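You operate a simulated robot arm through the tools that you are given. There is no shell and no other tool. Be economical: measure what you need, move in short steps, check, and stop when the job is done.

Carry out the task below with a simulated robot arm. There is one attempt and no reset: what you move stays moved.

TASK
Let the hot open bearing cool on its post, then pack it with grease.
Fine: knob to OFF first; leave it till the heat haze over it is gone; pump till it shows blue all round; it ends on the white pedestal.
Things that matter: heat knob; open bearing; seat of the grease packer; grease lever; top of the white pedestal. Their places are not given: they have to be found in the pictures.

It is judged by the outcome, as a careful person would: the job done as asked, and still so three seconds after it is handed in. It fails if anything else is knocked over, pushed out of place, dropped, spilled or broken.

THE ROBOT
A 7-joint arm with a two-finger parallel gripper, fixed in place. Base frame: the origin is at the foot of the arm, x ahead of it, y to its left, z up. Lengths are in mm, angles in rad, forces in N, time in s.
Its first joint turns from -1.152 to 1.152 rad. Payload 2.4 kg.
Tool frame: the origin (TCP) lies between the finger pads and is the grasp point; the fingertips stand 30 mm ahead of it; z points along the fingers, y is the line along which they close. The gripper opens to 94 mm. The fingers are 28 mm wide and 10 mm thick; the gripper's body (50 by 96 mm) begins 55 mm behind the TCP.
Orientation is that of the tool frame in the base frame, as [roll, pitch, yaw] about the fixed x, y, z axes, in that order (R = Rz(yaw) Ry(pitch) Rx(roll)). With the fingers straight down and closing along the base's y, the tool's x points along the base's -x, its y along +y and its z along -z.

THE INTERFACE
- The arm moves only by the tool jog_arm. Its argument "commands" is a list of rows, each a list of 7 numbers: the opening, from 0 (shut) to 1 (fully open), then the shift along the tool's x, y, z in units of 300 mm (1.0 is 300 mm), then the turn, a rotation vector about the tool's x, y, z in units of 120 degrees (1.0 is 120 degrees). In form: [[fingers, dx, dy, dz, rx, ry, rz], ...]. A call has 1 to 8 rows; each row is the pose to reach, as a shift and turn from the pose commanded when the call began, along the tool's axes at that moment. A call with a number of a shift or a turn outside -1 to 1 is refused whole. A row lasts 0.2 s, in which the tool goes at most 50 mm and 0.15 rad; a call with a longer step from one row to the next is refused whole, and so is a gripper value outside its range. A pose out of reach is approached as far as the arm can. The call stops where the force on the tool passes 40 N (or 10 N more than at its start, if that is more) or the arm is blocked; 0.2 s more then pass. The fingers move at their own pace (about 153 mm/s each) and stop on an object; they squeeze with about 25 N. The grip force told is the motor's: it shows also when the fingers shut on nothing. Time passes only in rows, and 0.2 s behind the last, so rows that repeat a pose let the fingers close. It gives the time, the measured TCP pose, the force on the tool (base axes), the opening and the grip force at its end, in the units of the frame above (readings bear some noise).
- Cameras (640 x 400 px; columns grow to the right, rows downward): "scene" is fixed at [27.4, 460.3, 1457.8]; the picture's right is [-0.87, -0.49, 0.00], its down [-0.22, 0.40, -0.89] and it looks along [0.44, -0.77, -0.46] (base axes); focal length 317 px, centre (320, 200). "wrist" rides on the gripper at [-37, 0, -58] in the tool frame; the picture's right is [0.00, -1.00, 0.00], its down [0.97, 0.00, -0.24] and it looks along [0.24, 0.00, 0.97] (tool axes); focal length 218 px, centre (320, 200).
- snapshot(camera): a new picture of that camera. No time passes.
- pixel_to_xyz(camera, pixels): for up to 12 pixels [column, row] of the newest picture of that camera ("zoom" is the newest enlarged one), the place [x, y, z] in the base frame of the surface seen there, good to about 2 mm. No time passes.
- close_up(camera, box): a new picture of the part [left, top, right, bottom] of that camera's present view, enlarged. No time passes.
- finish_job(): hands the job in; it is judged then, once.

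Work in short steps. Measure before you move; look again where a grasp or a placing could have gone wrong, and mend it. You have 80 turns and 46 pictures in all, the two below and enlarged ones among them. Open the gripper and draw the arm clear of the work before you hand the job in, unless the task says otherwise; then end with one line.

The tools are called after ">>>" as name(argument=value, ...) on one line, values as JSON. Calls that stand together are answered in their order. jog_arm: Moves the arm, as the interface text tells. Its arguments: {"type":"object","properties":{"commands":{"type":"array"}},"required":["commands"]} The other tools are called the same way: snapshot (camera) takes a picture; pixel_to_xyz (camera, pixels) gives the place of the surface under pixels of a picture; close_up (camera, box) takes an enlarged picture of a part of a camera's view; finish_job () hands the job in.

At the start:

```text
t: 0.0
position: [391.0, -125.8, 1240.6]
orientation: [3.141, 0.001, -3.141]
contact_force: [0.1, 1.2, 0.5]
opening: 93.9
finger_force: 0.1
```

scene: 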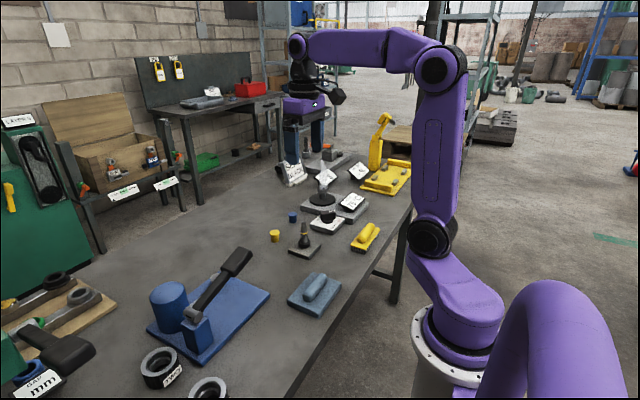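
wrist: 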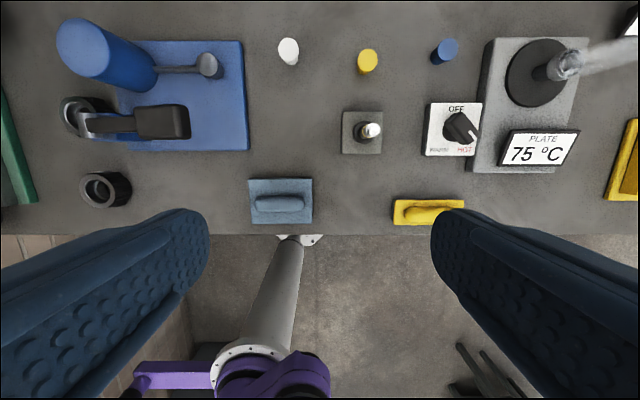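

The wrist view shows the knob (460,128) and the hot plate with its post (560,65). I'll enlarge these and the scene to identify the parts.

>>> close_up(camera="wrist", box=[400, 20, 640, 180])

>>> close_up(camera="scene", box=[220, 100, 440, 260])

>>> close_up(camera="scene", box=[0, 220, 300, 400])

>>> pixel_to_xyz(camera="wrist", pixels=[[460, 128], [570, 65], [535, 75], [288, 48], [367, 58], [445, 48], [370, 130], [80, 40], [208, 65], [165, 122], [85, 112], [105, 190]])

```text
2.50 times, centred on (520, 100) of wrist
```

zoom: 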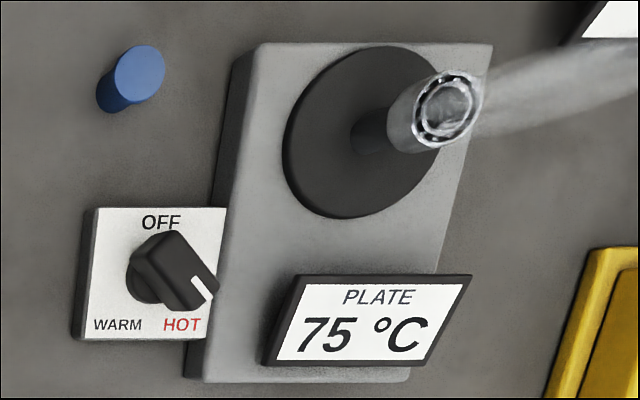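

```text
2.50 times, centred on (330, 180) of scene
```

zoom: 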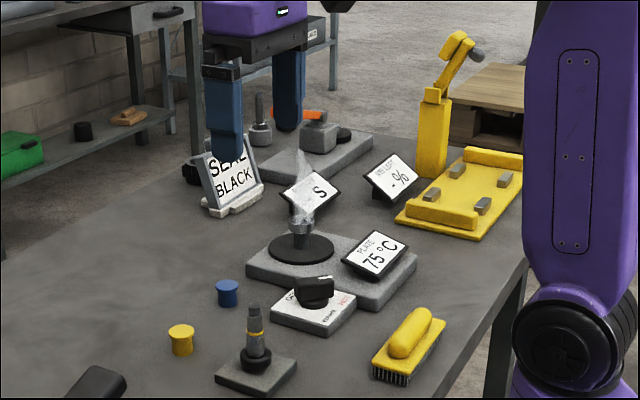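

```text
2.13 times, centred on (150, 310) of scene
```

zoom: 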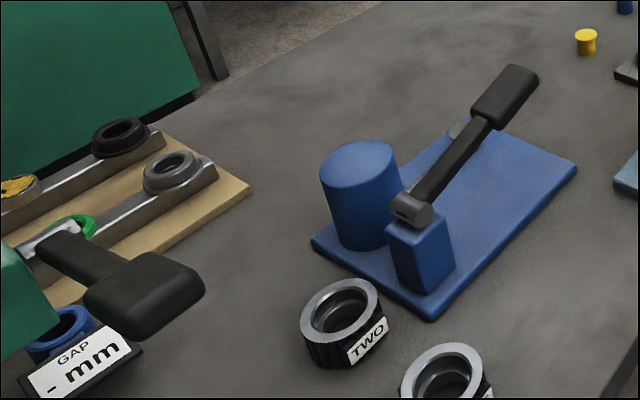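

```text
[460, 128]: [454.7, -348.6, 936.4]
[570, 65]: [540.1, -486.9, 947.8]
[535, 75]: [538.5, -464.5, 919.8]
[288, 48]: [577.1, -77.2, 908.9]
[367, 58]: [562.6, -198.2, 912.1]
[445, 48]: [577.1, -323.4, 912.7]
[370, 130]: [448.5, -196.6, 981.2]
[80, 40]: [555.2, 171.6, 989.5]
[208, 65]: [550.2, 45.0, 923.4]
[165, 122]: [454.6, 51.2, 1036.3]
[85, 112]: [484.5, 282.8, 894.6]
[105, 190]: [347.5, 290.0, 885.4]
```

Heights read lower than the stated table height (942), so I'll check the same features with the scene camera.

>>> pixel_to_xyz(camera="scene", pixels=[[274, 231], [292, 213], [325, 172], [325, 179], [328, 213], [325, 200], [306, 228], [260, 320], [262, 218], [240, 255], [292, 180], [170, 295]])

>>> pixel_to_xyz(camera="wrist", pixels=[[320, 100], [440, 180], [430, 110], [470, 108], [540, 150], [500, 160], [568, 60], [575, 62], [288, 38], [230, 100], [480, 128], [450, 117]])

>>> close_up(camera="scene", box=[270, 140, 380, 240])

```text
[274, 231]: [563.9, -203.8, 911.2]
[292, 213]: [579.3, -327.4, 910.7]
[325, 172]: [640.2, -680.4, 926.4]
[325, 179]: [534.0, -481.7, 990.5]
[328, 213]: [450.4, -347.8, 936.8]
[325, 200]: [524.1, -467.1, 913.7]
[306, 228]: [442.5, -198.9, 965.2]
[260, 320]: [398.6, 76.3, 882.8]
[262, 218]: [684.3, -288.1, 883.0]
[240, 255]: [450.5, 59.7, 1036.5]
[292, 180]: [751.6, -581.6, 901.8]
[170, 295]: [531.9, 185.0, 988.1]
```

```text
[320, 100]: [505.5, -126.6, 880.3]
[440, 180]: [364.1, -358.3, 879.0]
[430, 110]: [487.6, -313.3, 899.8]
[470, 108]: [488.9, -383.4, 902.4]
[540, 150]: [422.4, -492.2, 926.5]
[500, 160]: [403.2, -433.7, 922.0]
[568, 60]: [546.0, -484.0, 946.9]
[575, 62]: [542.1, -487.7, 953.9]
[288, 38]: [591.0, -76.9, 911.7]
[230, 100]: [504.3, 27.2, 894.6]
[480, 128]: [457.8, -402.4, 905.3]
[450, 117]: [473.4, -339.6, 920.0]
```

```text
4.00 times, centred on (325, 190) of scene
```

zoom: 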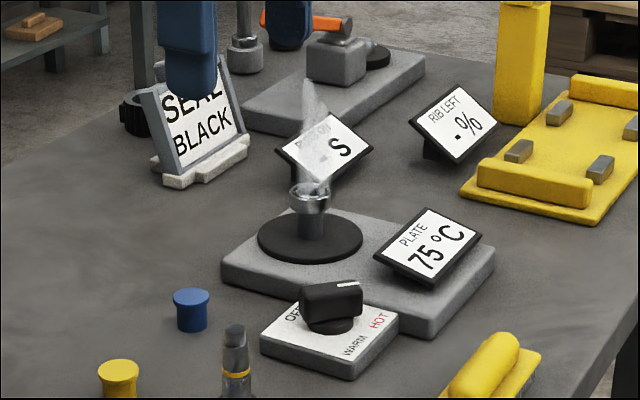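

Both cameras agree: the table is at about z = 881. I'll move over the knob (457,-348,936) for a closer look, with the fingertips kept above everything nearby.

>>> jog_arm(commands=[[1, -0.044, -0.123, 0.078, 0, 0, 0], [1, -0.088, -0.247, 0.156, 0, 0, 0], [1, -0.132, -0.37, 0.233, 0, 0, 0], [1, -0.175, -0.493, 0.311, 0, 0, 0], [1, -0.219, -0.617, 0.389, 0, 0, 0], [1, -0.263, -0.74, 0.467, 0, 0, 0]])

>>> snapshot(camera="wrist")

```text
t: 1.4
position: [469.2, -346.3, 1099.7]
orientation: [-3.141, 0.0, -3.141]
contact_force: [0.4, 0.8, -0.9]
opening: 94.1
finger_force: 0.0
```

```text
39 pictures are left
```

wrist: 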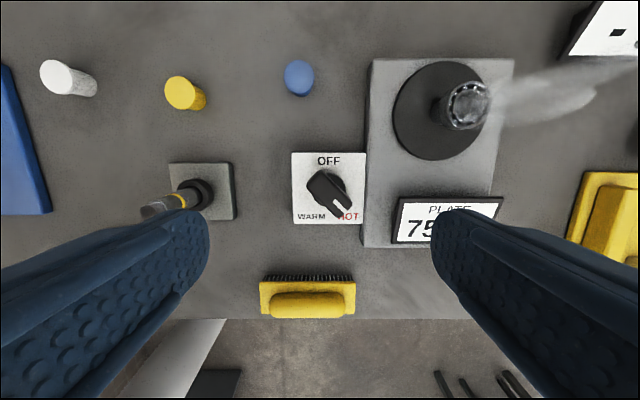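

>>> close_up(camera="wrist", box=[280, 140, 376, 230])

>>> pixel_to_xyz(camera="wrist", pixels=[[328, 188], [343, 212], [318, 178], [335, 201], [293, 154], [365, 154], [365, 222], [293, 222], [470, 95], [445, 108], [68, 75], [470, 115]])

```text
4.44 times, centred on (328, 185) of wrist
```

zoom: 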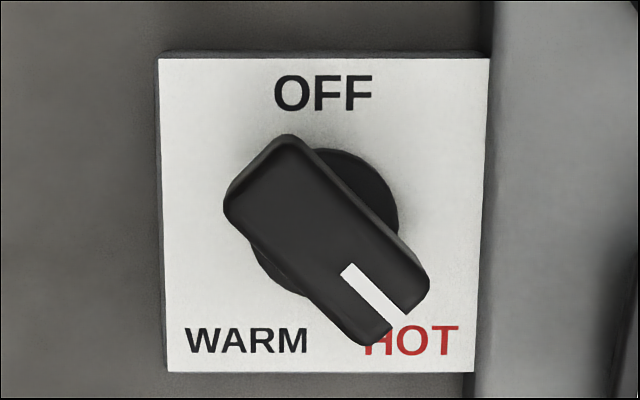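

```text
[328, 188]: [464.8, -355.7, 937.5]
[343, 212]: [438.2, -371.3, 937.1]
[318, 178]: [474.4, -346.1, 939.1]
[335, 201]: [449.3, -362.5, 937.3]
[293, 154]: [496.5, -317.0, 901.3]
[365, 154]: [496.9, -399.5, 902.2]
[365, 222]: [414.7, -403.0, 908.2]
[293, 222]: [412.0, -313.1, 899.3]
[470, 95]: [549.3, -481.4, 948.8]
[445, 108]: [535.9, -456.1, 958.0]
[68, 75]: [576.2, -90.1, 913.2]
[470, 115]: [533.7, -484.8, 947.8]
```

The bar-shaped knob is centred near (457,-358.5) with its top at 937. It points about 137° clockwise from OFF, so I'll yaw the gripper -133° at height. That lets me grip the bar and turn it counterclockwise to OFF.

>>> jog_arm(commands=[[0.5, 0.02, -0.02, 0, 0, 0, 0.0693], [0.5, 0.043, -0.04, 0, 0, 0, 0.1385], [0.5, 0.043, -0.04, 0, 0, 0, 0.2078], [0.5, 0.043, -0.04, 0, 0, 0, 0.277], [0.5, 0.043, -0.04, 0, 0, 0, 0.346], [0.5, 0.043, -0.04, 0, 0, 0, 0.4155], [0.5, 0.043, -0.04, 0, 0, 0, 0.485], [0.5, 0.043, -0.04, 0, 0, 0, 0.554]])

>>> jog_arm(commands=[[0.5, 0, 0, 0, 0, 0, 0.0693], [0.5, 0, 0, 0, 0, 0, 0.1385], [0.5, 0, 0, 0, 0, 0, 0.2078], [0.5, 0, 0, 0, 0, 0, 0.277], [0.5, 0, 0, 0, 0, 0, 0.346], [0.5, 0, 0, 0, 0, 0, 0.4155], [0.5, 0, 0, 0, 0, 0, 0.485], [0.5, 0, 0, 0, 0, 0, 0.554]])

>>> snapshot(camera="wrist")

```text
t: 3.2
position: [457.2, -358.5, 1100.1]
orientation: [-3.141, -0.001, 1.978]
contact_force: [-0.7, -0.3, 0.3]
opening: 46.8
finger_force: 0.1
```

```text
t: 5.0
position: [457.8, -357.4, 1100.4]
orientation: [3.141, -0.001, 0.819]
contact_force: [-0.4, -0.2, -0.1]
opening: 46.8
finger_force: 0.2
```

```text
37 pictures are left
```

wrist: 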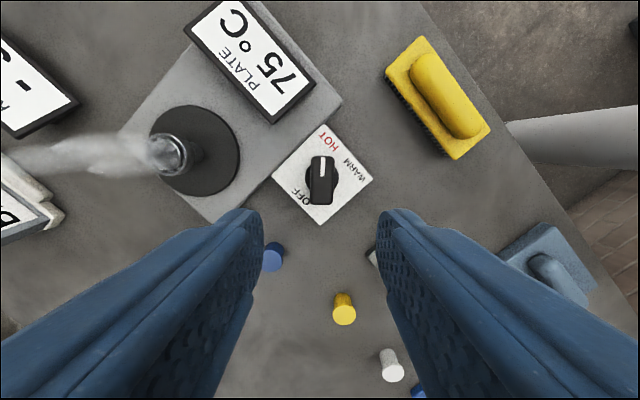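

The bar is lined up with the fingers (knob at (322,180), where the TCP axis meets it). I'll descend to z 951 and close.

>>> jog_arm(commands=[[0.5, 0, 0, 0.125, 0, 0, 0], [0.5, 0, 0, 0.25, 0, 0, 0], [0.5, 0, 0, 0.375, 0, 0, 0], [0.5, 0, 0, 0.497, 0, 0, 0], [0.1, 0, 0, 0.497, 0, 0, 0], [0.1, 0, 0, 0.497, 0, 0, 0]])

>>> snapshot(camera="wrist")

```text
t: 6.4
position: [455.0, -357.1, 951.7]
orientation: [-3.137, 0.0, 0.822]
contact_force: [-13.3, 10.1, 8.8]
opening: 25.0
finger_force: 44.9
```

```text
36 pictures are left
```

wrist: 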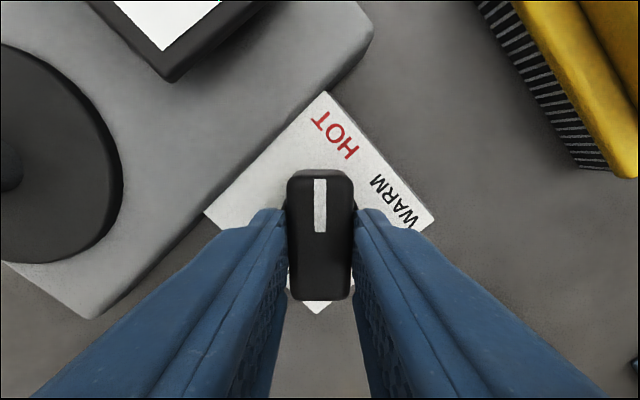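

The knob is gripped at 25 mm wide, with a small side load. I'll shift 3 mm to relieve it and turn counterclockwise towards OFF.

>>> jog_arm(commands=[[0.1, 0, -0.01, 0, 0, 0, 0], [0.1, 0, -0.01, 0, 0, 0, -0.06], [0.1, 0, -0.01, 0, 0, 0, -0.12], [0.1, 0, -0.01, 0, 0, 0, -0.18], [0.1, 0, -0.01, 0, 0, 0, -0.24], [0.1, 0, -0.01, 0, 0, 0, -0.3], [0.1, 0, -0.01, 0, 0, 0, -0.36], [0.1, 0, -0.01, 0, 0, 0, -0.42]])

>>> snapshot(camera="wrist")

```text
t: 8.2
position: [456.0, -355.4, 950.9]
orientation: [3.141, -0.001, 1.703]
contact_force: [-2.9, 11.7, 3.3]
opening: 25.0
finger_force: 45.5
```

```text
35 pictures are left
```

wrist: 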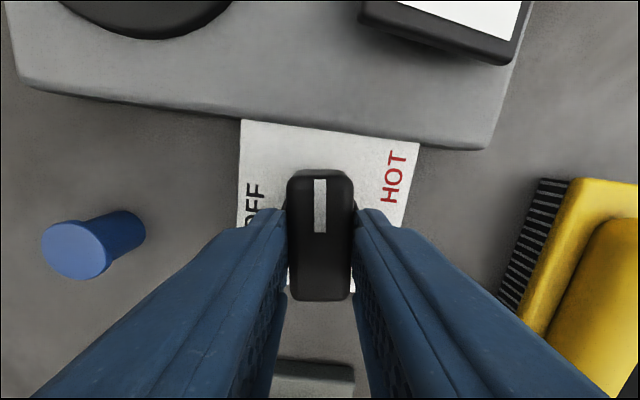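

The pointer is halfway and turning cleanly. About 1.44 rad remains to OFF.

>>> jog_arm(commands=[[0.1, 0.006, 0, 0, 0, 0, -0.06], [0.1, 0.006, 0, 0, 0, 0, -0.12], [0.1, 0.006, 0, 0, 0, 0, -0.18], [0.1, 0.006, 0, 0, 0, 0, -0.24], [0.1, 0.006, 0, 0, 0, 0, -0.3], [0.1, 0.006, 0, 0, 0, 0, -0.36], [0.1, 0.006, 0, 0, 0, 0, -0.42], [0.1, 0.006, 0, 0, 0, 0, -0.48]])

>>> jog_arm(commands=[[0.1, 0, 0, 0, 0, 0, -0.06], [0.1, 0, 0, 0, 0, 0, -0.12], [0.1, 0, 0, 0, 0, 0, -0.18], [0.1, 0, 0, 0, 0, 0, -0.208], [0.1, 0, 0, 0, 0, 0, -0.208]])

>>> snapshot(camera="wrist")

```text
t: 10.0
position: [454.4, -356.3, 949.9]
orientation: [-3.139, 0.002, 2.705]
contact_force: [-2.4, -15.4, -10.5]
opening: 24.7
finger_force: 44.9
```

```text
t: 11.2
position: [453.3, -356.9, 951.2]
orientation: [-3.139, 0.0, 3.139]
contact_force: [-1.7, -25.4, -11.7]
opening: 24.6
finger_force: 45.3
```

```text
34 pictures are left
```

wrist: 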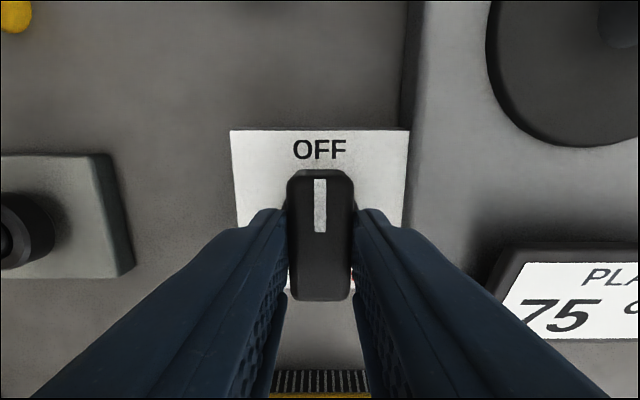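

The knob points at OFF. I'll relieve the side load, open, and rise.

>>> jog_arm(commands=[[0.1, 0, -0.01, 0, 0, 0, 0], [0.45, 0, -0.01, 0, 0, 0, 0], [0.45, 0, -0.01, 0, 0, 0, 0], [0.45, 0, -0.01, -0.12, 0, 0, 0], [0.45, 0, -0.01, -0.28, 0, 0, 0], [0.45, 0, -0.01, -0.43, 0, 0, 0], [0.45, 0, -0.01, -0.55, 0, 0, 0]])

>>> snapshot(camera="wrist")

```text
t: 12.8
position: [455.8, -360.4, 1118.5]
orientation: [-3.141, 0.0, 3.141]
contact_force: [0.0, 0.3, 0.2]
opening: 42.3
finger_force: 0.0
```

```text
33 pictures are left
```

wrist: 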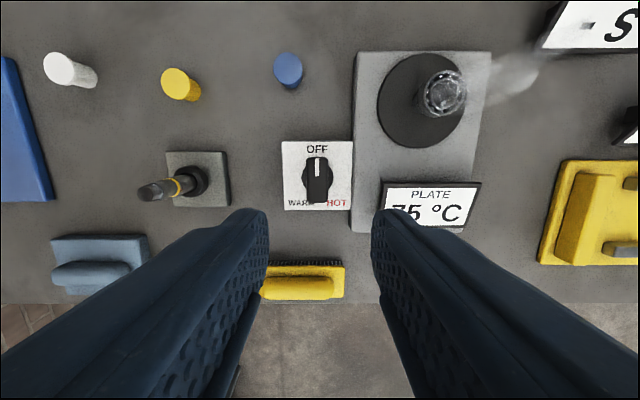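

The knob is OFF and haze still rises at (525,75). While it cools I'll go over the packer at about (480,40,1180) to study the seat and lever.

>>> jog_arm(commands=[[1, -0.01, 0.1, -0.1, 0, 0, 0], [1, -0.02, 0.25, -0.15, 0, 0, 0], [1, -0.03, 0.4, -0.2, 0, 0, 0], [1, -0.04, 0.56, -0.2, 0, 0, 0], [1, -0.05, 0.72, -0.2, 0, 0, 0], [1, -0.06, 0.88, -0.2, 0, 0, 0], [1, -0.08, 1.0, -0.2, 0, 0, 0]])

>>> jog_arm(commands=[[1, 0, 0.16, 0, 0, 0, 0], [1, 0, 0.3, 0, 0, 0, 0]])

>>> snapshot(camera="wrist")

>>> close_up(camera="scene", box=[270, 140, 380, 240])

```text
t: 14.4
position: [478.5, -59.2, 1177.5]
orientation: [3.141, 0.0, 3.14]
contact_force: [0.0, 0.3, 0.0]
opening: 94.2
finger_force: 0.1
```

```text
t: 15.0
position: [478.0, 30.8, 1175.1]
orientation: [3.142, -0.001, 3.14]
contact_force: [-0.1, 0.5, 1.1]
opening: 93.8
finger_force: 0.1
```

```text
32 pictures are left
```

wrist: 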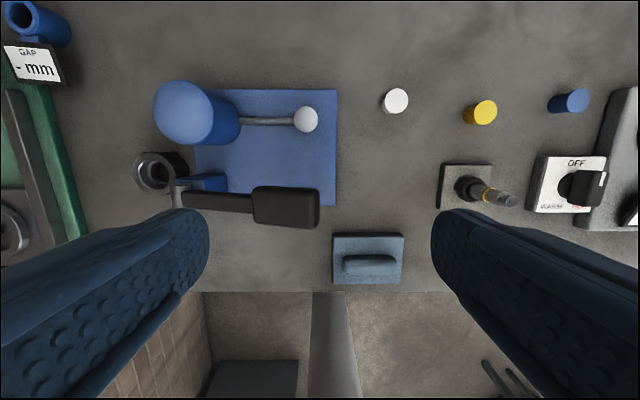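

```text
4.00 times, centred on (325, 190) of scene
```

zoom: 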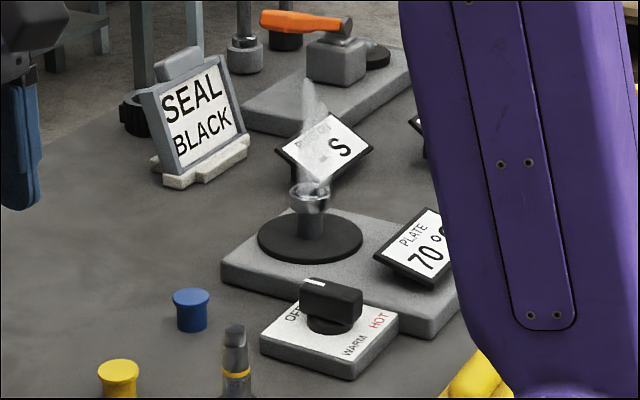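

The plate reads 70 and is falling. I'll enlarge and measure the packer parts.

>>> close_up(camera="wrist", box=[130, 70, 350, 240])

>>> pixel_to_xyz(camera="wrist", pixels=[[305, 119], [305, 110], [298, 126], [314, 119], [265, 121], [312, 205], [260, 205], [285, 190], [285, 222], [220, 203], [178, 192], [396, 100]])

>>> pixel_to_xyz(camera="wrist", pixels=[[389, 100], [402, 100], [396, 93], [396, 107], [400, 114], [330, 100], [330, 190], [245, 105], [180, 105]])

```text
2.35 times, centred on (240, 155) of wrist
```

zoom: 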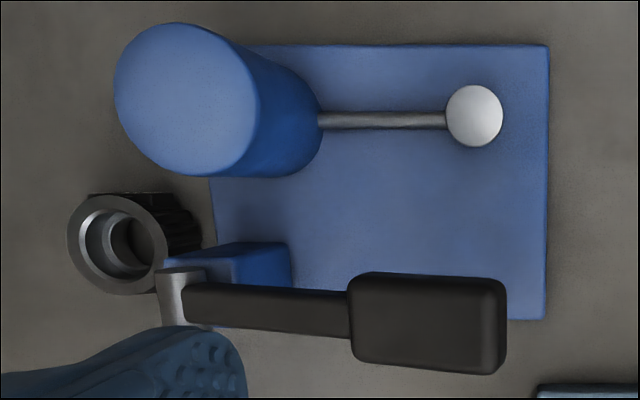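

```text
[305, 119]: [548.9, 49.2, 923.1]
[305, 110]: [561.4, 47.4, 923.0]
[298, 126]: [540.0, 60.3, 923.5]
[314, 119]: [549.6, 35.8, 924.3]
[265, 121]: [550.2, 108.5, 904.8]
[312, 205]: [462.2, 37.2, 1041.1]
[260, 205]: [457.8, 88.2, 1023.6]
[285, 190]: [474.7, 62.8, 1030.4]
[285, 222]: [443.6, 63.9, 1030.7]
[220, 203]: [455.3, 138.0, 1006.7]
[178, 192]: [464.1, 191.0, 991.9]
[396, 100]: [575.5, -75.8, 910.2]
```

```text
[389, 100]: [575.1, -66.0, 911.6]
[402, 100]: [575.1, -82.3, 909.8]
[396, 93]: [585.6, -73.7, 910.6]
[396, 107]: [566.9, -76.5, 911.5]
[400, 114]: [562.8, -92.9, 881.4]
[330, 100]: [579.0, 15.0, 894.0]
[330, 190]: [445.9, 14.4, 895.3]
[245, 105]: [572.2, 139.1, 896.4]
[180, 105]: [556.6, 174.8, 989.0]
```

Seat top is at about (549,48,923) and the pedestal top at about (576,-75,911). The lever handle spans y 37–88 at (460, 1030). Triangulated, the bearing is at about (542,-476,955), radius 721, so I may need to tilt. I'll go back near it at height, with yaw turned radial.

>>> jog_arm(commands=[[1, 0, -0.16, 0, 0, 0, 0], [1, 0, -0.32, 0, 0, 0, 0], [1, 0, -0.48, 0, 0, 0, 0], [1, 0, -0.64, 0, 0, 0, 0], [1, 0, -0.8, 0, 0, 0, 0], [1, 0, -0.96, 0, 0, 0, 0]])

>>> jog_arm(commands=[[1, -0.01, -0.15, 0.02, 0, 0, 0.06], [1, -0.02, -0.3, 0.04, 0, 0, 0.12], [1, -0.03, -0.44, 0.08, 0, 0, 0.18], [1, -0.04, -0.54, 0.12, 0, 0, 0.24], [1, -0.05, -0.54, 0.15, 0, 0, 0.3], [1, -0.05, -0.54, 0.15, 0, 0, 0.342]])

>>> snapshot(camera="wrist")

```text
t: 16.4
position: [478.0, -255.1, 1177.6]
orientation: [-3.141, -0.002, -3.141]
contact_force: [0.3, -0.2, -0.3]
opening: 94.4
finger_force: 0.1
```

```text
t: 17.8
position: [495.8, -417.9, 1131.4]
orientation: [3.14, 0.0, 2.422]
contact_force: [-0.2, 0.0, -0.8]
opening: 94.2
finger_force: 0.1
```

```text
29 pictures are left
```

wrist: 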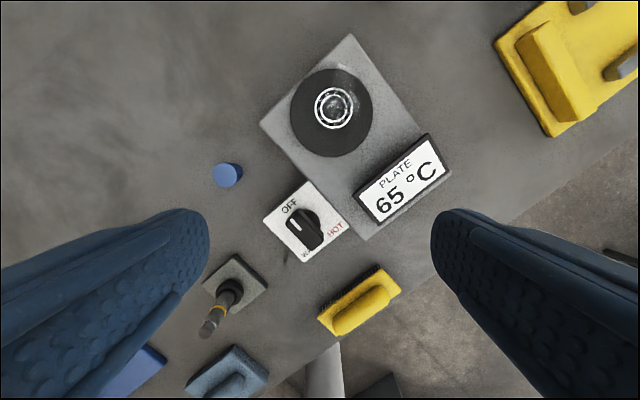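

>>> close_up(camera="wrist", box=[285, 60, 385, 160])

>>> close_up(camera="scene", box=[270, 140, 380, 240])

>>> pixel_to_xyz(camera="wrist", pixels=[[334, 90], [315, 108], [352, 108], [334, 126], [317, 100], [351, 116], [334, 108], [300, 110], [334, 145], [440, 150], [420, 138], [445, 170]])

```text
4.00 times, centred on (335, 110) of wrist
```

zoom: 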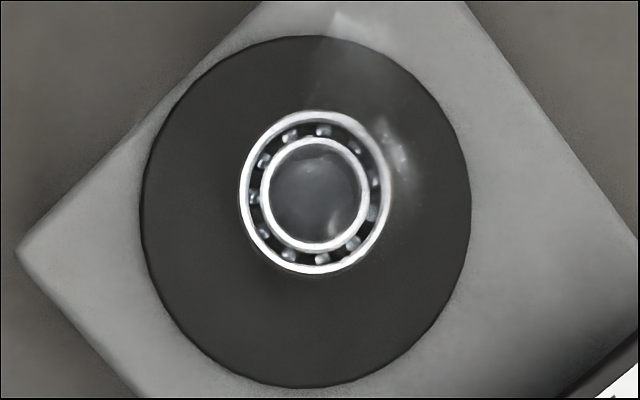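

```text
4.00 times, centred on (325, 190) of scene
```

zoom: 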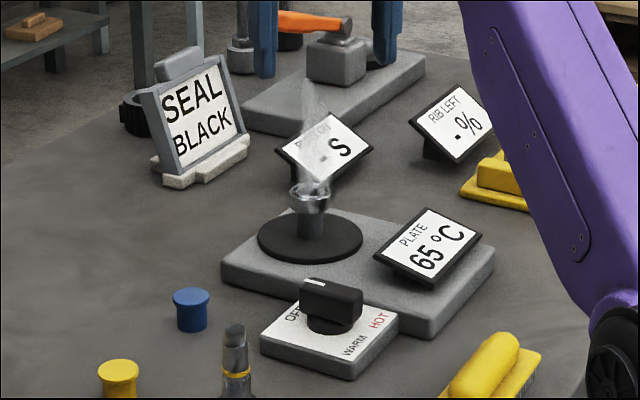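

```text
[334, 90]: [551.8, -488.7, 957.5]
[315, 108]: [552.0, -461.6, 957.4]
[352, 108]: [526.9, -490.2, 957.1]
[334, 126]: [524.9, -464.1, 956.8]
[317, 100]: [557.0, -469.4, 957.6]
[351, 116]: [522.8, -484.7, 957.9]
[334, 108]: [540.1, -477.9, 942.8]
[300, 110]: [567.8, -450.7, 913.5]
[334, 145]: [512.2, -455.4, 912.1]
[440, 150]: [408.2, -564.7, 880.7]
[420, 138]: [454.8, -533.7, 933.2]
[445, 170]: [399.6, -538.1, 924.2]
```

Bearing: top z 957.5, centre about (539,-476), OD about 38. Haze is still there and the plate reads 65°C. I'll test the straight-down reach with a pre-grasp pose well above it, then wait.

>>> jog_arm(commands=[[0.8, -0.06, -0.013, 0.08, 0, 0, 0], [0.8, -0.12, -0.026, 0.16, 0, 0, 0], [0.8, -0.18, -0.039, 0.24, 0, 0, 0], [0.8, -0.235, -0.051, 0.303, 0, 0, 0], [0.8, -0.235, -0.051, 0.303, 0, 0, 0], [0.8, -0.235, -0.051, 0.303, 0, 0, 0]])

>>> jog_arm(commands=[[0.8, 0, 0, 0, 0, 0, 0], [0.8, 0, 0, 0, 0, 0, 0], [0.8, 0, 0, 0, 0, 0, 0], [0.8, 0, 0, 0, 0, 0, 0], [0.8, 0, 0, 0, 0, 0, 0], [0.8, 0, 0, 0, 0, 0, 0], [0.8, 0, 0, 0, 0, 0, 0], [0.8, 0, 0, 0, 0, 0, 0]])

>>> jog_arm(commands=[[0.8, 0, 0, 0, 0, 0, 0], [0.8, 0, 0, 0, 0, 0, 0], [0.8, 0, 0, 0, 0, 0, 0], [0.8, 0, 0, 0, 0, 0, 0], [0.8, 0, 0, 0, 0, 0, 0], [0.8, 0, 0, 0, 0, 0, 0], [0.8, 0, 0, 0, 0, 0, 0], [0.8, 0, 0, 0, 0, 0, 0]])

>>> jog_arm(commands=[[0.8, 0, 0, 0, 0, 0, 0], [0.8, 0, 0, 0, 0, 0, 0], [0.8, 0, 0, 0, 0, 0, 0], [0.8, 0, 0, 0, 0, 0, 0], [0.8, 0, 0, 0, 0, 0, 0], [0.8, 0, 0, 0, 0, 0, 0], [0.8, 0, 0, 0, 0, 0, 0], [0.8, 0, 0, 0, 0, 0, 0]])

>>> jog_arm(commands=[[0.8, 0, 0, 0, 0, 0, 0], [0.8, 0, 0, 0, 0, 0, 0], [0.8, 0, 0, 0, 0, 0, 0], [0.8, 0, 0, 0, 0, 0, 0], [0.8, 0, 0, 0, 0, 0, 0], [0.8, 0, 0, 0, 0, 0, 0], [0.8, 0, 0, 0, 0, 0, 0], [0.8, 0, 0, 0, 0, 0, 0]])

>>> snapshot(camera="wrist")

>>> close_up(camera="scene", box=[270, 140, 380, 240])

```text
t: 19.2
position: [508.4, -455.4, 1045.5]
orientation: [-3.14, -0.001, 2.425]
contact_force: [0.6, -0.3, -0.9]
opening: 75.0
finger_force: 0.1
out of reach, approached as far as the arm can: row 2, 3, 4, 5, 6
```

```text
t: 21.0
position: [508.1, -455.5, 1046.0]
orientation: [-3.141, 0.001, 2.423]
contact_force: [-0.4, 0.9, 0.4]
opening: 75.2
finger_force: 0.1
```

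```text
t: 22.8
position: [508.8, -455.5, 1045.3]
orientation: [-3.141, 0.002, 2.423]
contact_force: [0.0, -0.1, 0.7]
opening: 75.3
finger_force: 0.0
```

```text
t: 24.6
position: [508.5, -455.3, 1046.6]
orientation: [-3.14, 0.0, 2.423]
contact_force: [-0.1, 0.7, 0.0]
opening: 75.3
finger_force: 0.2
```

```text
t: 26.4
position: [510.4, -456.0, 1045.4]
orientation: [-3.139, -0.002, 2.424]
contact_force: [0.2, 0.5, 0.7]
opening: 75.1
finger_force: 0.1
```

```text
26 pictures are left
```

wrist: 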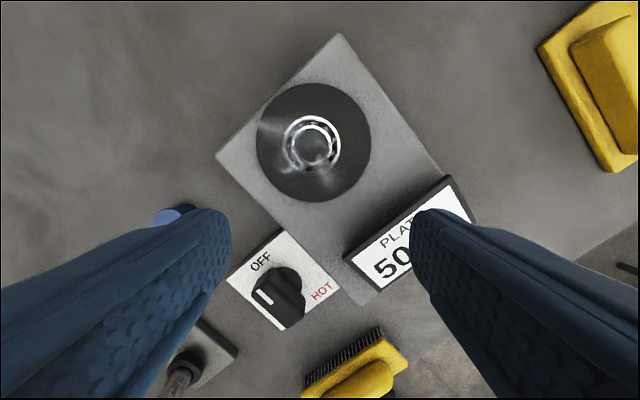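

```text
4.00 times, centred on (325, 190) of scene
```

zoom: 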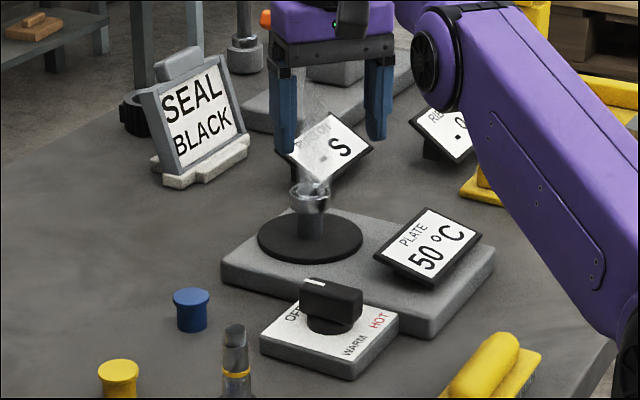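

Straight-down reach stops at radius 683, so I'll tilt 20° outward about the closing axis and hover above the bearing. The haze is still visible at 50°C, so I'll also wait.

>>> jog_arm(commands=[[0.8, -0.02, 0, -0.03, 0, -0.0556, 0], [0.8, -0.05, 0.005, -0.03, 0, -0.1111, 0], [0.8, -0.09, 0.01, 0, 0, -0.1667, 0], [0.8, -0.121, 0.016, 0.05, 0, -0.1667, 0], [0.8, -0.121, 0.016, 0.05, 0, -0.1667, 0], [0.8, -0.121, 0.016, 0.05, 0, -0.1667, 0]])

>>> jog_arm(commands=[[0.8, 0, 0, 0, 0, 0, 0], [0.8, 0, 0, 0, 0, 0, 0], [0.8, 0, 0, 0, 0, 0, 0], [0.8, 0, 0, 0, 0, 0, 0], [0.8, 0, 0, 0, 0, 0, 0], [0.8, 0, 0, 0, 0, 0, 0], [0.8, 0, 0, 0, 0, 0, 0], [0.8, 0, 0, 0, 0, 0, 0]])

>>> jog_arm(commands=[[0.8, 0, 0, 0, 0, 0, 0], [0.8, 0, 0, 0, 0, 0, 0], [0.8, 0, 0, 0, 0, 0, 0], [0.8, 0, 0, 0, 0, 0, 0], [0.8, 0, 0, 0, 0, 0, 0], [0.8, 0, 0, 0, 0, 0, 0], [0.8, 0, 0, 0, 0, 0, 0], [0.8, 0, 0, 0, 0, 0, 0]])

>>> jog_arm(commands=[[0.8, 0, 0, 0, 0, 0, 0], [0.8, 0, 0, 0, 0, 0, 0], [0.8, 0, 0, 0, 0, 0, 0], [0.8, 0, 0, 0, 0, 0, 0], [0.8, 0, 0, 0, 0, 0, 0], [0.8, 0, 0, 0, 0, 0, 0], [0.8, 0, 0, 0, 0, 0, 0], [0.8, 0, 0, 0, 0, 0, 0]])

>>> jog_arm(commands=[[0.8, 0, 0, 0, 0, 0, 0], [0.8, 0, 0, 0, 0, 0, 0], [0.8, 0, 0, 0, 0, 0, 0], [0.8, 0, 0, 0, 0, 0, 0], [0.8, 0, 0, 0, 0, 0, 0], [0.8, 0, 0, 0, 0, 0, 0], [0.8, 0, 0, 0, 0, 0, 0], [0.8, 0, 0, 0, 0, 0, 0]])

>>> jog_arm(commands=[[0.8, 0, 0, 0, 0, 0, 0], [0.8, 0, 0, 0, 0, 0, 0], [0.8, 0, 0, 0, 0, 0, 0], [0.8, 0, 0, 0, 0, 0, 0], [0.8, 0, 0, 0, 0, 0, 0], [0.8, 0, 0, 0, 0, 0, 0], [0.8, 0, 0, 0, 0, 0, 0], [0.8, 0, 0, 0, 0, 0, 0]])

>>> snapshot(camera="wrist")

>>> close_up(camera="scene", box=[270, 140, 380, 240])

```text
t: 27.8
position: [539.9, -475.3, 1029.2]
orientation: [-3.141, 0.347, 2.424]
contact_force: [0.1, 0.2, 0.1]
opening: 75.5
finger_force: 0.0
```

```text
t: 29.6
position: [539.9, -474.5, 1028.2]
orientation: [-3.141, 0.349, 2.424]
contact_force: [0.1, 0.1, 0.0]
opening: 75.1
finger_force: 0.1
```

```text
t: 31.4
position: [539.2, -476.2, 1028.8]
orientation: [3.141, 0.349, 2.424]
contact_force: [-0.8, 0.0, 0.1]
opening: 75.4
finger_force: 0.0
```

```text
t: 33.2
position: [540.0, -475.3, 1028.9]
orientation: [-3.141, 0.349, 2.424]
contact_force: [0.3, -0.2, 1.0]
opening: 75.1
finger_force: 0.0
```

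```text
t: 35.0
position: [539.8, -475.2, 1028.1]
orientation: [-3.141, 0.349, 2.423]
contact_force: [-0.1, -0.2, -0.1]
opening: 75.3
finger_force: 0.0
```

```text
t: 36.8
position: [539.4, -476.2, 1029.6]
orientation: [3.14, 0.348, 2.424]
contact_force: [-0.6, 0.1, 0.5]
opening: 75.3
finger_force: 0.1
```

```text
24 pictures are left
```

wrist: 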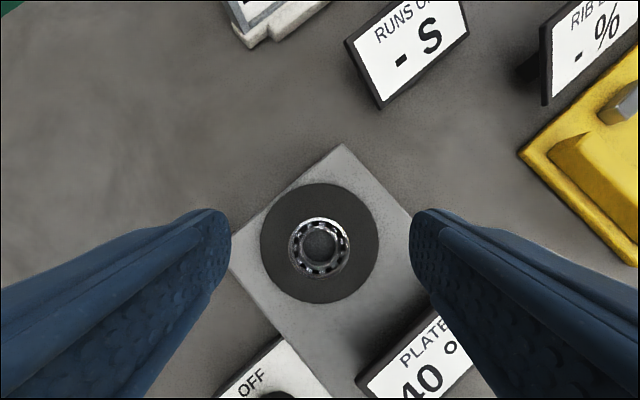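

```text
4.00 times, centred on (325, 190) of scene
```

zoom: 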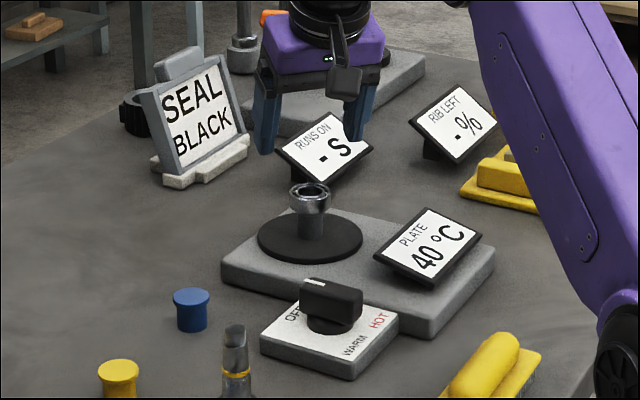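

The haze is gone in both views (40°C). I'll confirm with a measurement of the bearing's edges and a short extra wait.

>>> pixel_to_xyz(camera="zoom", pixels=[[310, 198], [310, 203], [310, 208], [310, 211], [310, 215], [310, 225], [292, 195], [328, 195]])

>>> pixel_to_xyz(camera="wrist", pixels=[[290, 246], [349, 246], [319, 219], [319, 273], [319, 244]])

>>> jog_arm(commands=[[0.8, 0, 0, 0, 0, 0, 0], [0.8, 0, 0, 0, 0, 0, 0], [0.8, 0, 0, 0, 0, 0, 0], [0.8, 0, 0, 0, 0, 0, 0], [0.8, 0, 0, 0, 0, 0, 0], [0.8, 0, 0, 0, 0, 0, 0], [0.8, 0, 0, 0, 0, 0, 0], [0.8, 0, 0, 0, 0, 0, 0]])

>>> jog_arm(commands=[[0.8, 0, 0, 0, 0, 0, 0], [0.8, 0, 0, 0, 0, 0, 0], [0.8, 0, 0, 0, 0, 0, 0], [0.8, 0, 0, 0, 0, 0, 0], [0.8, 0, 0, 0, 0, 0, 0], [0.8, 0, 0, 0, 0, 0, 0], [0.8, 0, 0, 0, 0, 0, 0], [0.8, 0, 0, 0, 0, 0, 0]])

>>> close_up(camera="wrist", box=[270, 190, 370, 290])

```text
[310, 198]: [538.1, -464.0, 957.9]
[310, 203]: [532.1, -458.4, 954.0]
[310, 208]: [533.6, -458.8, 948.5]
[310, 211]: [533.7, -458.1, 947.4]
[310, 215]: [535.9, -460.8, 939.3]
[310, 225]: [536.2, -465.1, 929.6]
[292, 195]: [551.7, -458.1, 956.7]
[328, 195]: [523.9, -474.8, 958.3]
```

```text
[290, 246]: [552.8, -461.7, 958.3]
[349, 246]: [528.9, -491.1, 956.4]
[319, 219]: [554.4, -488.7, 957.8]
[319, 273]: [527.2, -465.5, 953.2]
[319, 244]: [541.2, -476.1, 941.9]
```

```text
t: 38.6
position: [540.6, -475.9, 1029.0]
orientation: [3.142, 0.349, 2.425]
contact_force: [-0.7, -0.3, 0.4]
opening: 75.5
finger_force: 0.0
```

```text
t: 40.4
position: [539.7, -476.1, 1028.9]
orientation: [3.141, 0.348, 2.424]
contact_force: [-0.8, 0.1, 0.2]
opening: 75.4
finger_force: 0.0
```

```text
4.00 times, centred on (320, 240) of wrist
```

zoom: 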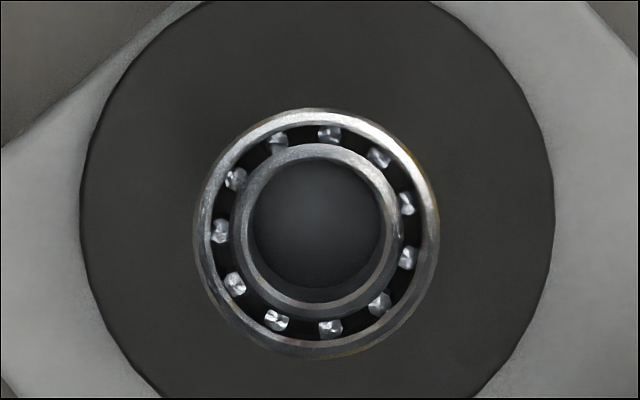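

Cool, with no haze: the bearing spans z 942–957.5 and sits on a flat post top. I'll descend vertically to TCP z 960 and grip.

>>> jog_arm(commands=[[0.8, 0.026, 0, 0.072, 0, 0, 0], [0.8, 0.052, 0, 0.144, 0, 0, 0], [0.8, 0.0787, 0, 0.216, 0, 0, 0], [0.8, 0.0787, 0, 0.216, 0, 0, 0]])

>>> snapshot(camera="wrist")

```text
t: 41.4
position: [540.0, -476.3, 959.3]
orientation: [3.141, 0.35, 2.425]
contact_force: [-0.1, -0.2, 0.3]
opening: 75.2
finger_force: 0.1
```

```text
21 pictures are left
```

wrist: 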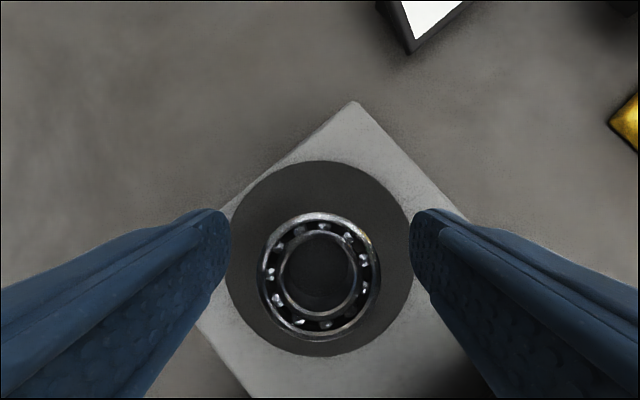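

>>> jog_arm(commands=[[0.3, 0, 0, 0, 0, 0, 0], [0.3, 0, 0, 0, 0, 0, 0], [0.3, 0, 0, 0, 0, 0, 0]])

```text
t: 42.2
position: [541.5, -475.4, 959.4]
orientation: [-3.141, 0.351, 2.423]
contact_force: [0.4, 0.5, 0.6]
opening: 38.5
finger_force: 24.8
```

Gripped at 38.5 mm. I'll lift straight up 100 mm and check.

>>> jog_arm(commands=[[0.3, -0.02, 0, -0.055, 0, 0, 0], [0.3, -0.06, 0, -0.165, 0, 0, 0], [0.3, -0.1, 0, -0.275, 0, 0, 0], [0.3, -0.125, 0, -0.343, 0, 0, 0]])

>>> snapshot(camera="wrist")

```text
t: 43.2
position: [541.5, -477.0, 1069.5]
orientation: [3.141, 0.351, 2.424]
contact_force: [0.2, 0.6, -0.8]
opening: 38.4
finger_force: 24.9
```

```text
20 pictures are left
```

wrist: 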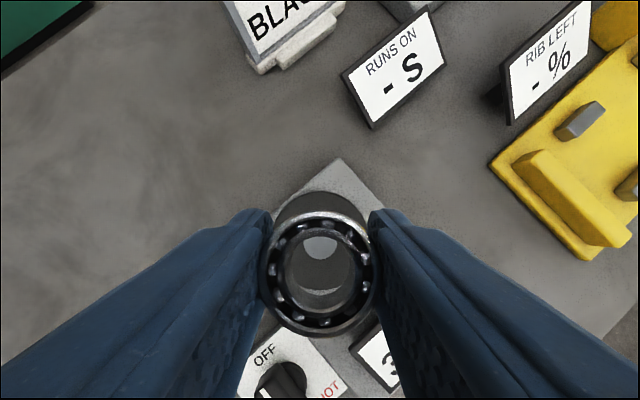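

The bearing is held. I'll move it in over clear bench, then yaw about the vertical so the fingers will close along x at the seat, clear of the grease rod.

>>> jog_arm(commands=[[0.3, 0.0925, 0.0727, -0.0633, 0, 0, 0], [0.3, 0.185, 0.145, -0.127, 0, 0, 0], [0.3, 0.2775, 0.218, -0.19, 0, 0, 0], [0.3, 0.37, 0.291, -0.253, 0, 0, 0], [0.3, 0.4625, 0.363, -0.317, 0, 0, 0], [0.3, 0.555, 0.436, -0.38, 0, 0, 0]])

>>> jog_arm(commands=[[0.3, 0, 0, 0, -0.0233, 0, -0.0641], [0.3, 0, 0, 0, -0.0467, 0, -0.1283], [0.3, 0, 0, 0, -0.07, 0, -0.1924], [0.3, 0, 0, 0, -0.0934, 0, -0.2565], [0.3, 0, 0, 0, -0.1167, 0, -0.3206], [0.3, 0, 0, 0, -0.14, 0, -0.3848], [0.3, 0, 0, 0, -0.1634, 0, -0.4489], [0.3, 0, 0, 0, -0.1867, 0, -0.513]])

>>> jog_arm(commands=[[0.3, 0, 0, 0, -0.0233, 0, -0.0641], [0.3, 0, 0, 0, -0.0467, 0, -0.1283], [0.3, 0, 0, 0, -0.07, 0, -0.1924], [0.3, 0, 0, 0, -0.0934, 0, -0.2565], [0.3, 0, 0, 0, -0.1167, 0, -0.3206], [0.3, 0, 0, 0, -0.14, 0, -0.3848], [0.3, 0, 0, 0, -0.1634, 0, -0.4489], [0.3, 0, 0, 0, -0.1867, 0, -0.513]])

```text
t: 44.6
position: [480.2, -247.8, 1119.0]
orientation: [-3.14, 0.348, 2.426]
contact_force: [0.8, -0.3, -0.8]
opening: 38.2
finger_force: 24.9
```

```text
t: 46.4
position: [479.4, -248.1, 1119.1]
orientation: [3.141, 0.35, -2.711]
contact_force: [0.0, 0.0, -0.6]
opening: 38.2
finger_force: 24.6
```

```text
t: 48.2
position: [479.7, -247.6, 1119.1]
orientation: [-3.141, 0.349, -1.57]
contact_force: [-0.2, 0.9, -0.4]
opening: 38.4
finger_force: 24.4
```

Orientation is as wanted (yaw -1.57). I'll carry the bearing to a hover over the seat at about (549.5,49.5,1050).

>>> jog_arm(commands=[[0.3, -0.12, -0.0333, 0.06, 0, 0, 0], [0.3, -0.243, -0.0666, 0.13, 0, 0, 0], [0.3, -0.365, -0.1, 0.22, 0, 0, 0], [0.3, -0.487, -0.133, 0.3, 0, 0, 0], [0.3, -0.609, -0.166, 0.39, 0, 0, 0], [0.3, -0.731, -0.2, 0.47, 0, 0, 0], [0.3, -0.852, -0.233, 0.555, 0, 0, 0]])

>>> snapshot(camera="wrist")

>>> snapshot(camera="scene")

```text
t: 49.8
position: [549.2, 48.9, 1050.9]
orientation: [3.141, 0.35, -1.573]
contact_force: [-0.3, 0.2, -0.6]
opening: 38.5
finger_force: 25.2
```

```text
19 pictures are left
```

wrist: 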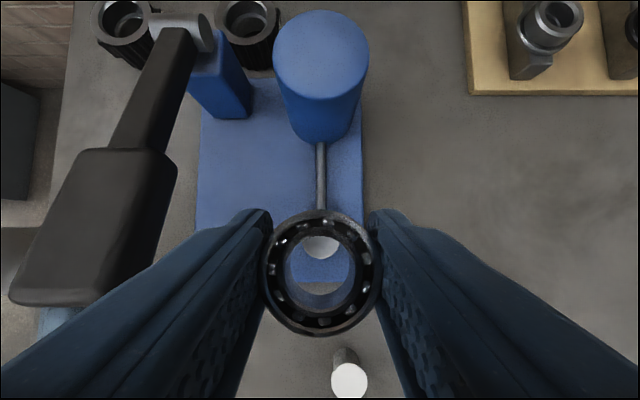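

```text
18 pictures are left
```

scene: 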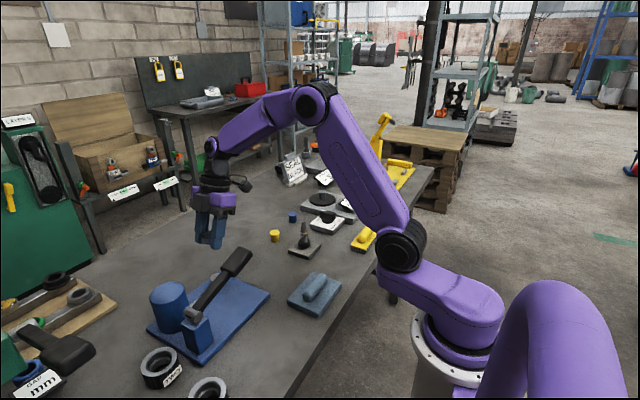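

Seat visible through the bore at (320,247). I'll measure its edges to fine-tune y.

>>> close_up(camera="wrist", box=[260, 200, 380, 340])

>>> pixel_to_xyz(camera="wrist", pixels=[[320, 245], [320, 250], [320, 254], [320, 257], [320, 260], [308, 246], [333, 246], [320, 240], [320, 212], [320, 328], [338, 378]])

```text
2.86 times, centred on (320, 270) of wrist
```

zoom: 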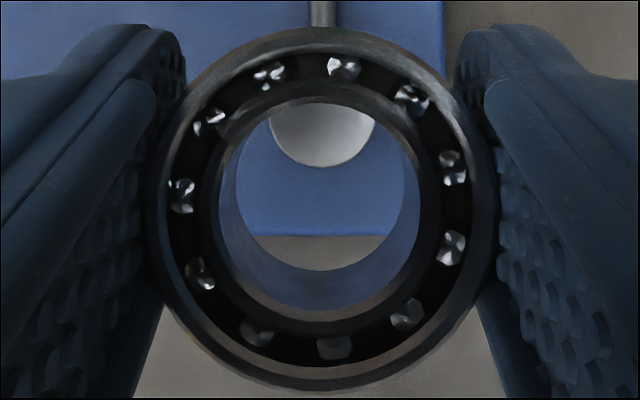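

```text
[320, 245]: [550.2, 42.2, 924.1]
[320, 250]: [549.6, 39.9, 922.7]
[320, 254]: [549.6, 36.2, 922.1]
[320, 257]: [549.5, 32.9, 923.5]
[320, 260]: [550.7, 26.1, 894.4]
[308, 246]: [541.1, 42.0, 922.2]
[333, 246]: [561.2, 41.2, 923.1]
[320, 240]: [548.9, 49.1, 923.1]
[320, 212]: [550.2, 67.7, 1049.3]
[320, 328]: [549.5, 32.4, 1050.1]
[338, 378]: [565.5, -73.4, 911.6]
```

Seat centre is about (549.5,50), and the bearing is directly above it at (549.5,50). I'll descend 105 mm, then ease down to contact.

>>> jog_arm(commands=[[0.3, 0.04, 0, 0.11, 0, 0, 0], [0.3, 0.08, 0, 0.22, 0, 0, 0], [0.3, 0.1197, 0, 0.329, 0, 0, 0]])

>>> jog_arm(commands=[[0.3, 0.0017, 0, 0.0047, 0, 0, 0], [0.3, 0.0034, 0, 0.0094, 0, 0, 0], [0.3, 0.0045, 0, 0.0125, 0, 0, 0]])

>>> snapshot(camera="wrist")

```text
t: 50.6
position: [550.3, 48.7, 945.5]
orientation: [-3.141, 0.348, -1.571]
contact_force: [0.2, -0.8, -1.1]
opening: 38.2
finger_force: 25.3
```

```text
t: 51.4
position: [550.2, 48.4, 940.8]
orientation: [-3.141, 0.349, -1.572]
contact_force: [0.4, -0.4, -0.9]
opening: 38.4
finger_force: 24.9
```

```text
16 pictures are left
```

wrist: 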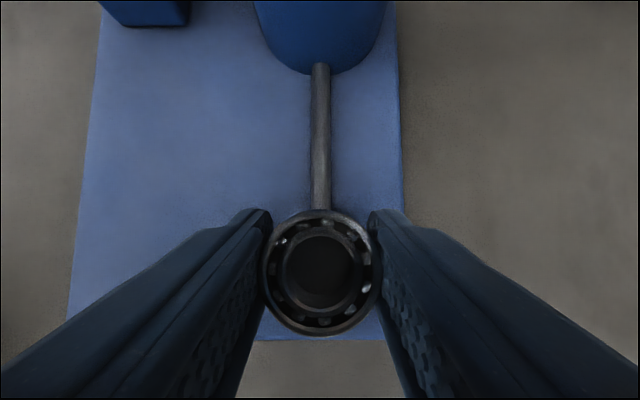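

No contact yet at 940.8. I'll ease down in 1 mm steps until the force rises.

>>> jog_arm(commands=[[0.3, 0.0011, 0, 0.0031, 0, 0, 0], [0.3, 0.0011, 0, 0.0031, 0, 0, 0]])

>>> jog_arm(commands=[[0.3, 0.0011, 0, 0.0031, 0, 0, 0], [0.3, 0.0011, 0, 0.0031, 0, 0, 0]])

>>> jog_arm(commands=[[0.3, 0.0006, 0, 0.0016, 0, 0, 0], [0.3, 0.0006, 0, 0.0016, 0, 0, 0]])

```text
t: 52.0
position: [549.8, 48.5, 941.2]
orientation: [-3.141, 0.347, -1.572]
contact_force: [-0.1, 0.3, -1.5]
opening: 38.3
finger_force: 25.4
```

```text
t: 52.6
position: [549.9, 49.5, 940.4]
orientation: [-3.141, 0.349, -1.57]
contact_force: [0.5, -0.5, -1.0]
opening: 38.4
finger_force: 25.2
```

```text
t: 53.2
position: [550.7, 49.5, 938.7]
orientation: [-3.141, 0.35, -1.57]
contact_force: [0.2, 0.3, -1.2]
opening: 38.7
finger_force: 24.6
```

>>> jog_arm(commands=[[0.3, 0.0011, 0, 0.0031, 0, 0, 0], [0.3, 0.0011, 0, 0.0031, 0, 0, 0]])

>>> pixel_to_xyz(camera="wrist", pixels=[[320, 218], [320, 330], [318, 275], [320, 150]])

>>> close_up(camera="scene", box=[170, 200, 290, 310])

```text
t: 53.8
position: [549.3, 48.0, 939.8]
orientation: [-3.14, 0.349, -1.57]
contact_force: [-2.0, -1.6, 8.6]
opening: 38.7
finger_force: 24.8
```

```text
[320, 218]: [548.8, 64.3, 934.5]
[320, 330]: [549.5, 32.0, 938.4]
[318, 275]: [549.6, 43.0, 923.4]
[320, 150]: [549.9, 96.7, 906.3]
```

```text
3.64 times, centred on (230, 255) of scene
```

zoom: 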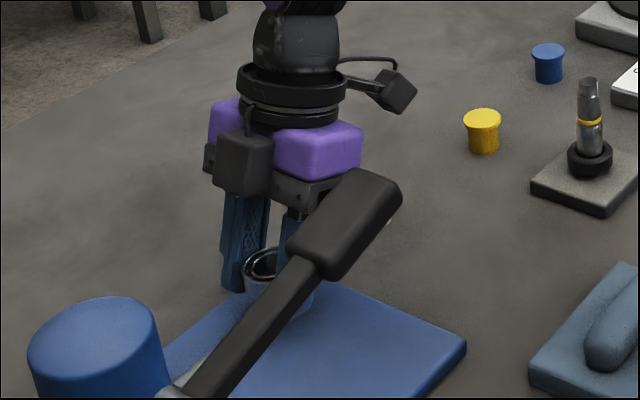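

Contact at 8.6 N: the bearing is seated. I'll open and rise vertically.

>>> jog_arm(commands=[[0.62, 0, 0, 0, 0, 0, 0], [0.62, 0, 0, 0, 0, 0, 0], [0.62, -0.02, 0, -0.055, 0, 0, 0], [0.62, -0.07, 0, -0.193, 0, 0, 0], [0.62, -0.12, 0, -0.33, 0, 0, 0], [0.62, -0.16, 0, -0.44, 0, 0, 0]])

>>> snapshot(camera="wrist")

```text
t: 55.2
position: [548.8, 46.6, 1079.2]
orientation: [3.141, 0.349, -1.573]
contact_force: [-0.1, -0.2, -0.1]
opening: 58.2
finger_force: 0.1
```

```text
14 pictures are left
```

wrist: 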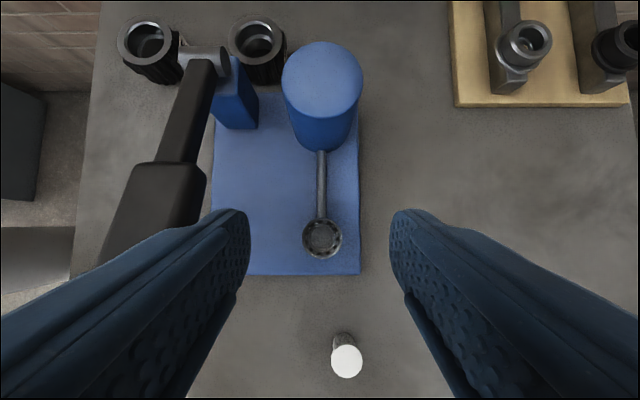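

The bearing sits on the seat (321,238). Next I'll close the fingers and move over the lever handle at about (459,55).

>>> jog_arm(commands=[[0, -0.006, 0.0, -0.033, 0, 0, 0], [0, -0.006, 0.1, -0.033, 0, 0, 0], [0, -0.006, 0.2, -0.033, 0, 0, 0], [0, -0.006, 0.3, -0.033, 0, 0, 0], [0, -0.006, 0.3, -0.033, 0, 0, 0]])

>>> snapshot(camera="wrist")

```text
t: 56.4
position: [457.3, 47.0, 1087.5]
orientation: [3.14, 0.349, -1.57]
contact_force: [-1.4, 0.1, -0.1]
opening: 0.1
finger_force: 24.7
```

```text
13 pictures are left
```

wrist: 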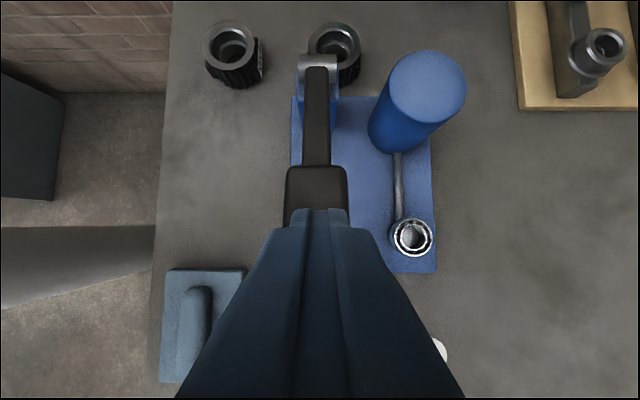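

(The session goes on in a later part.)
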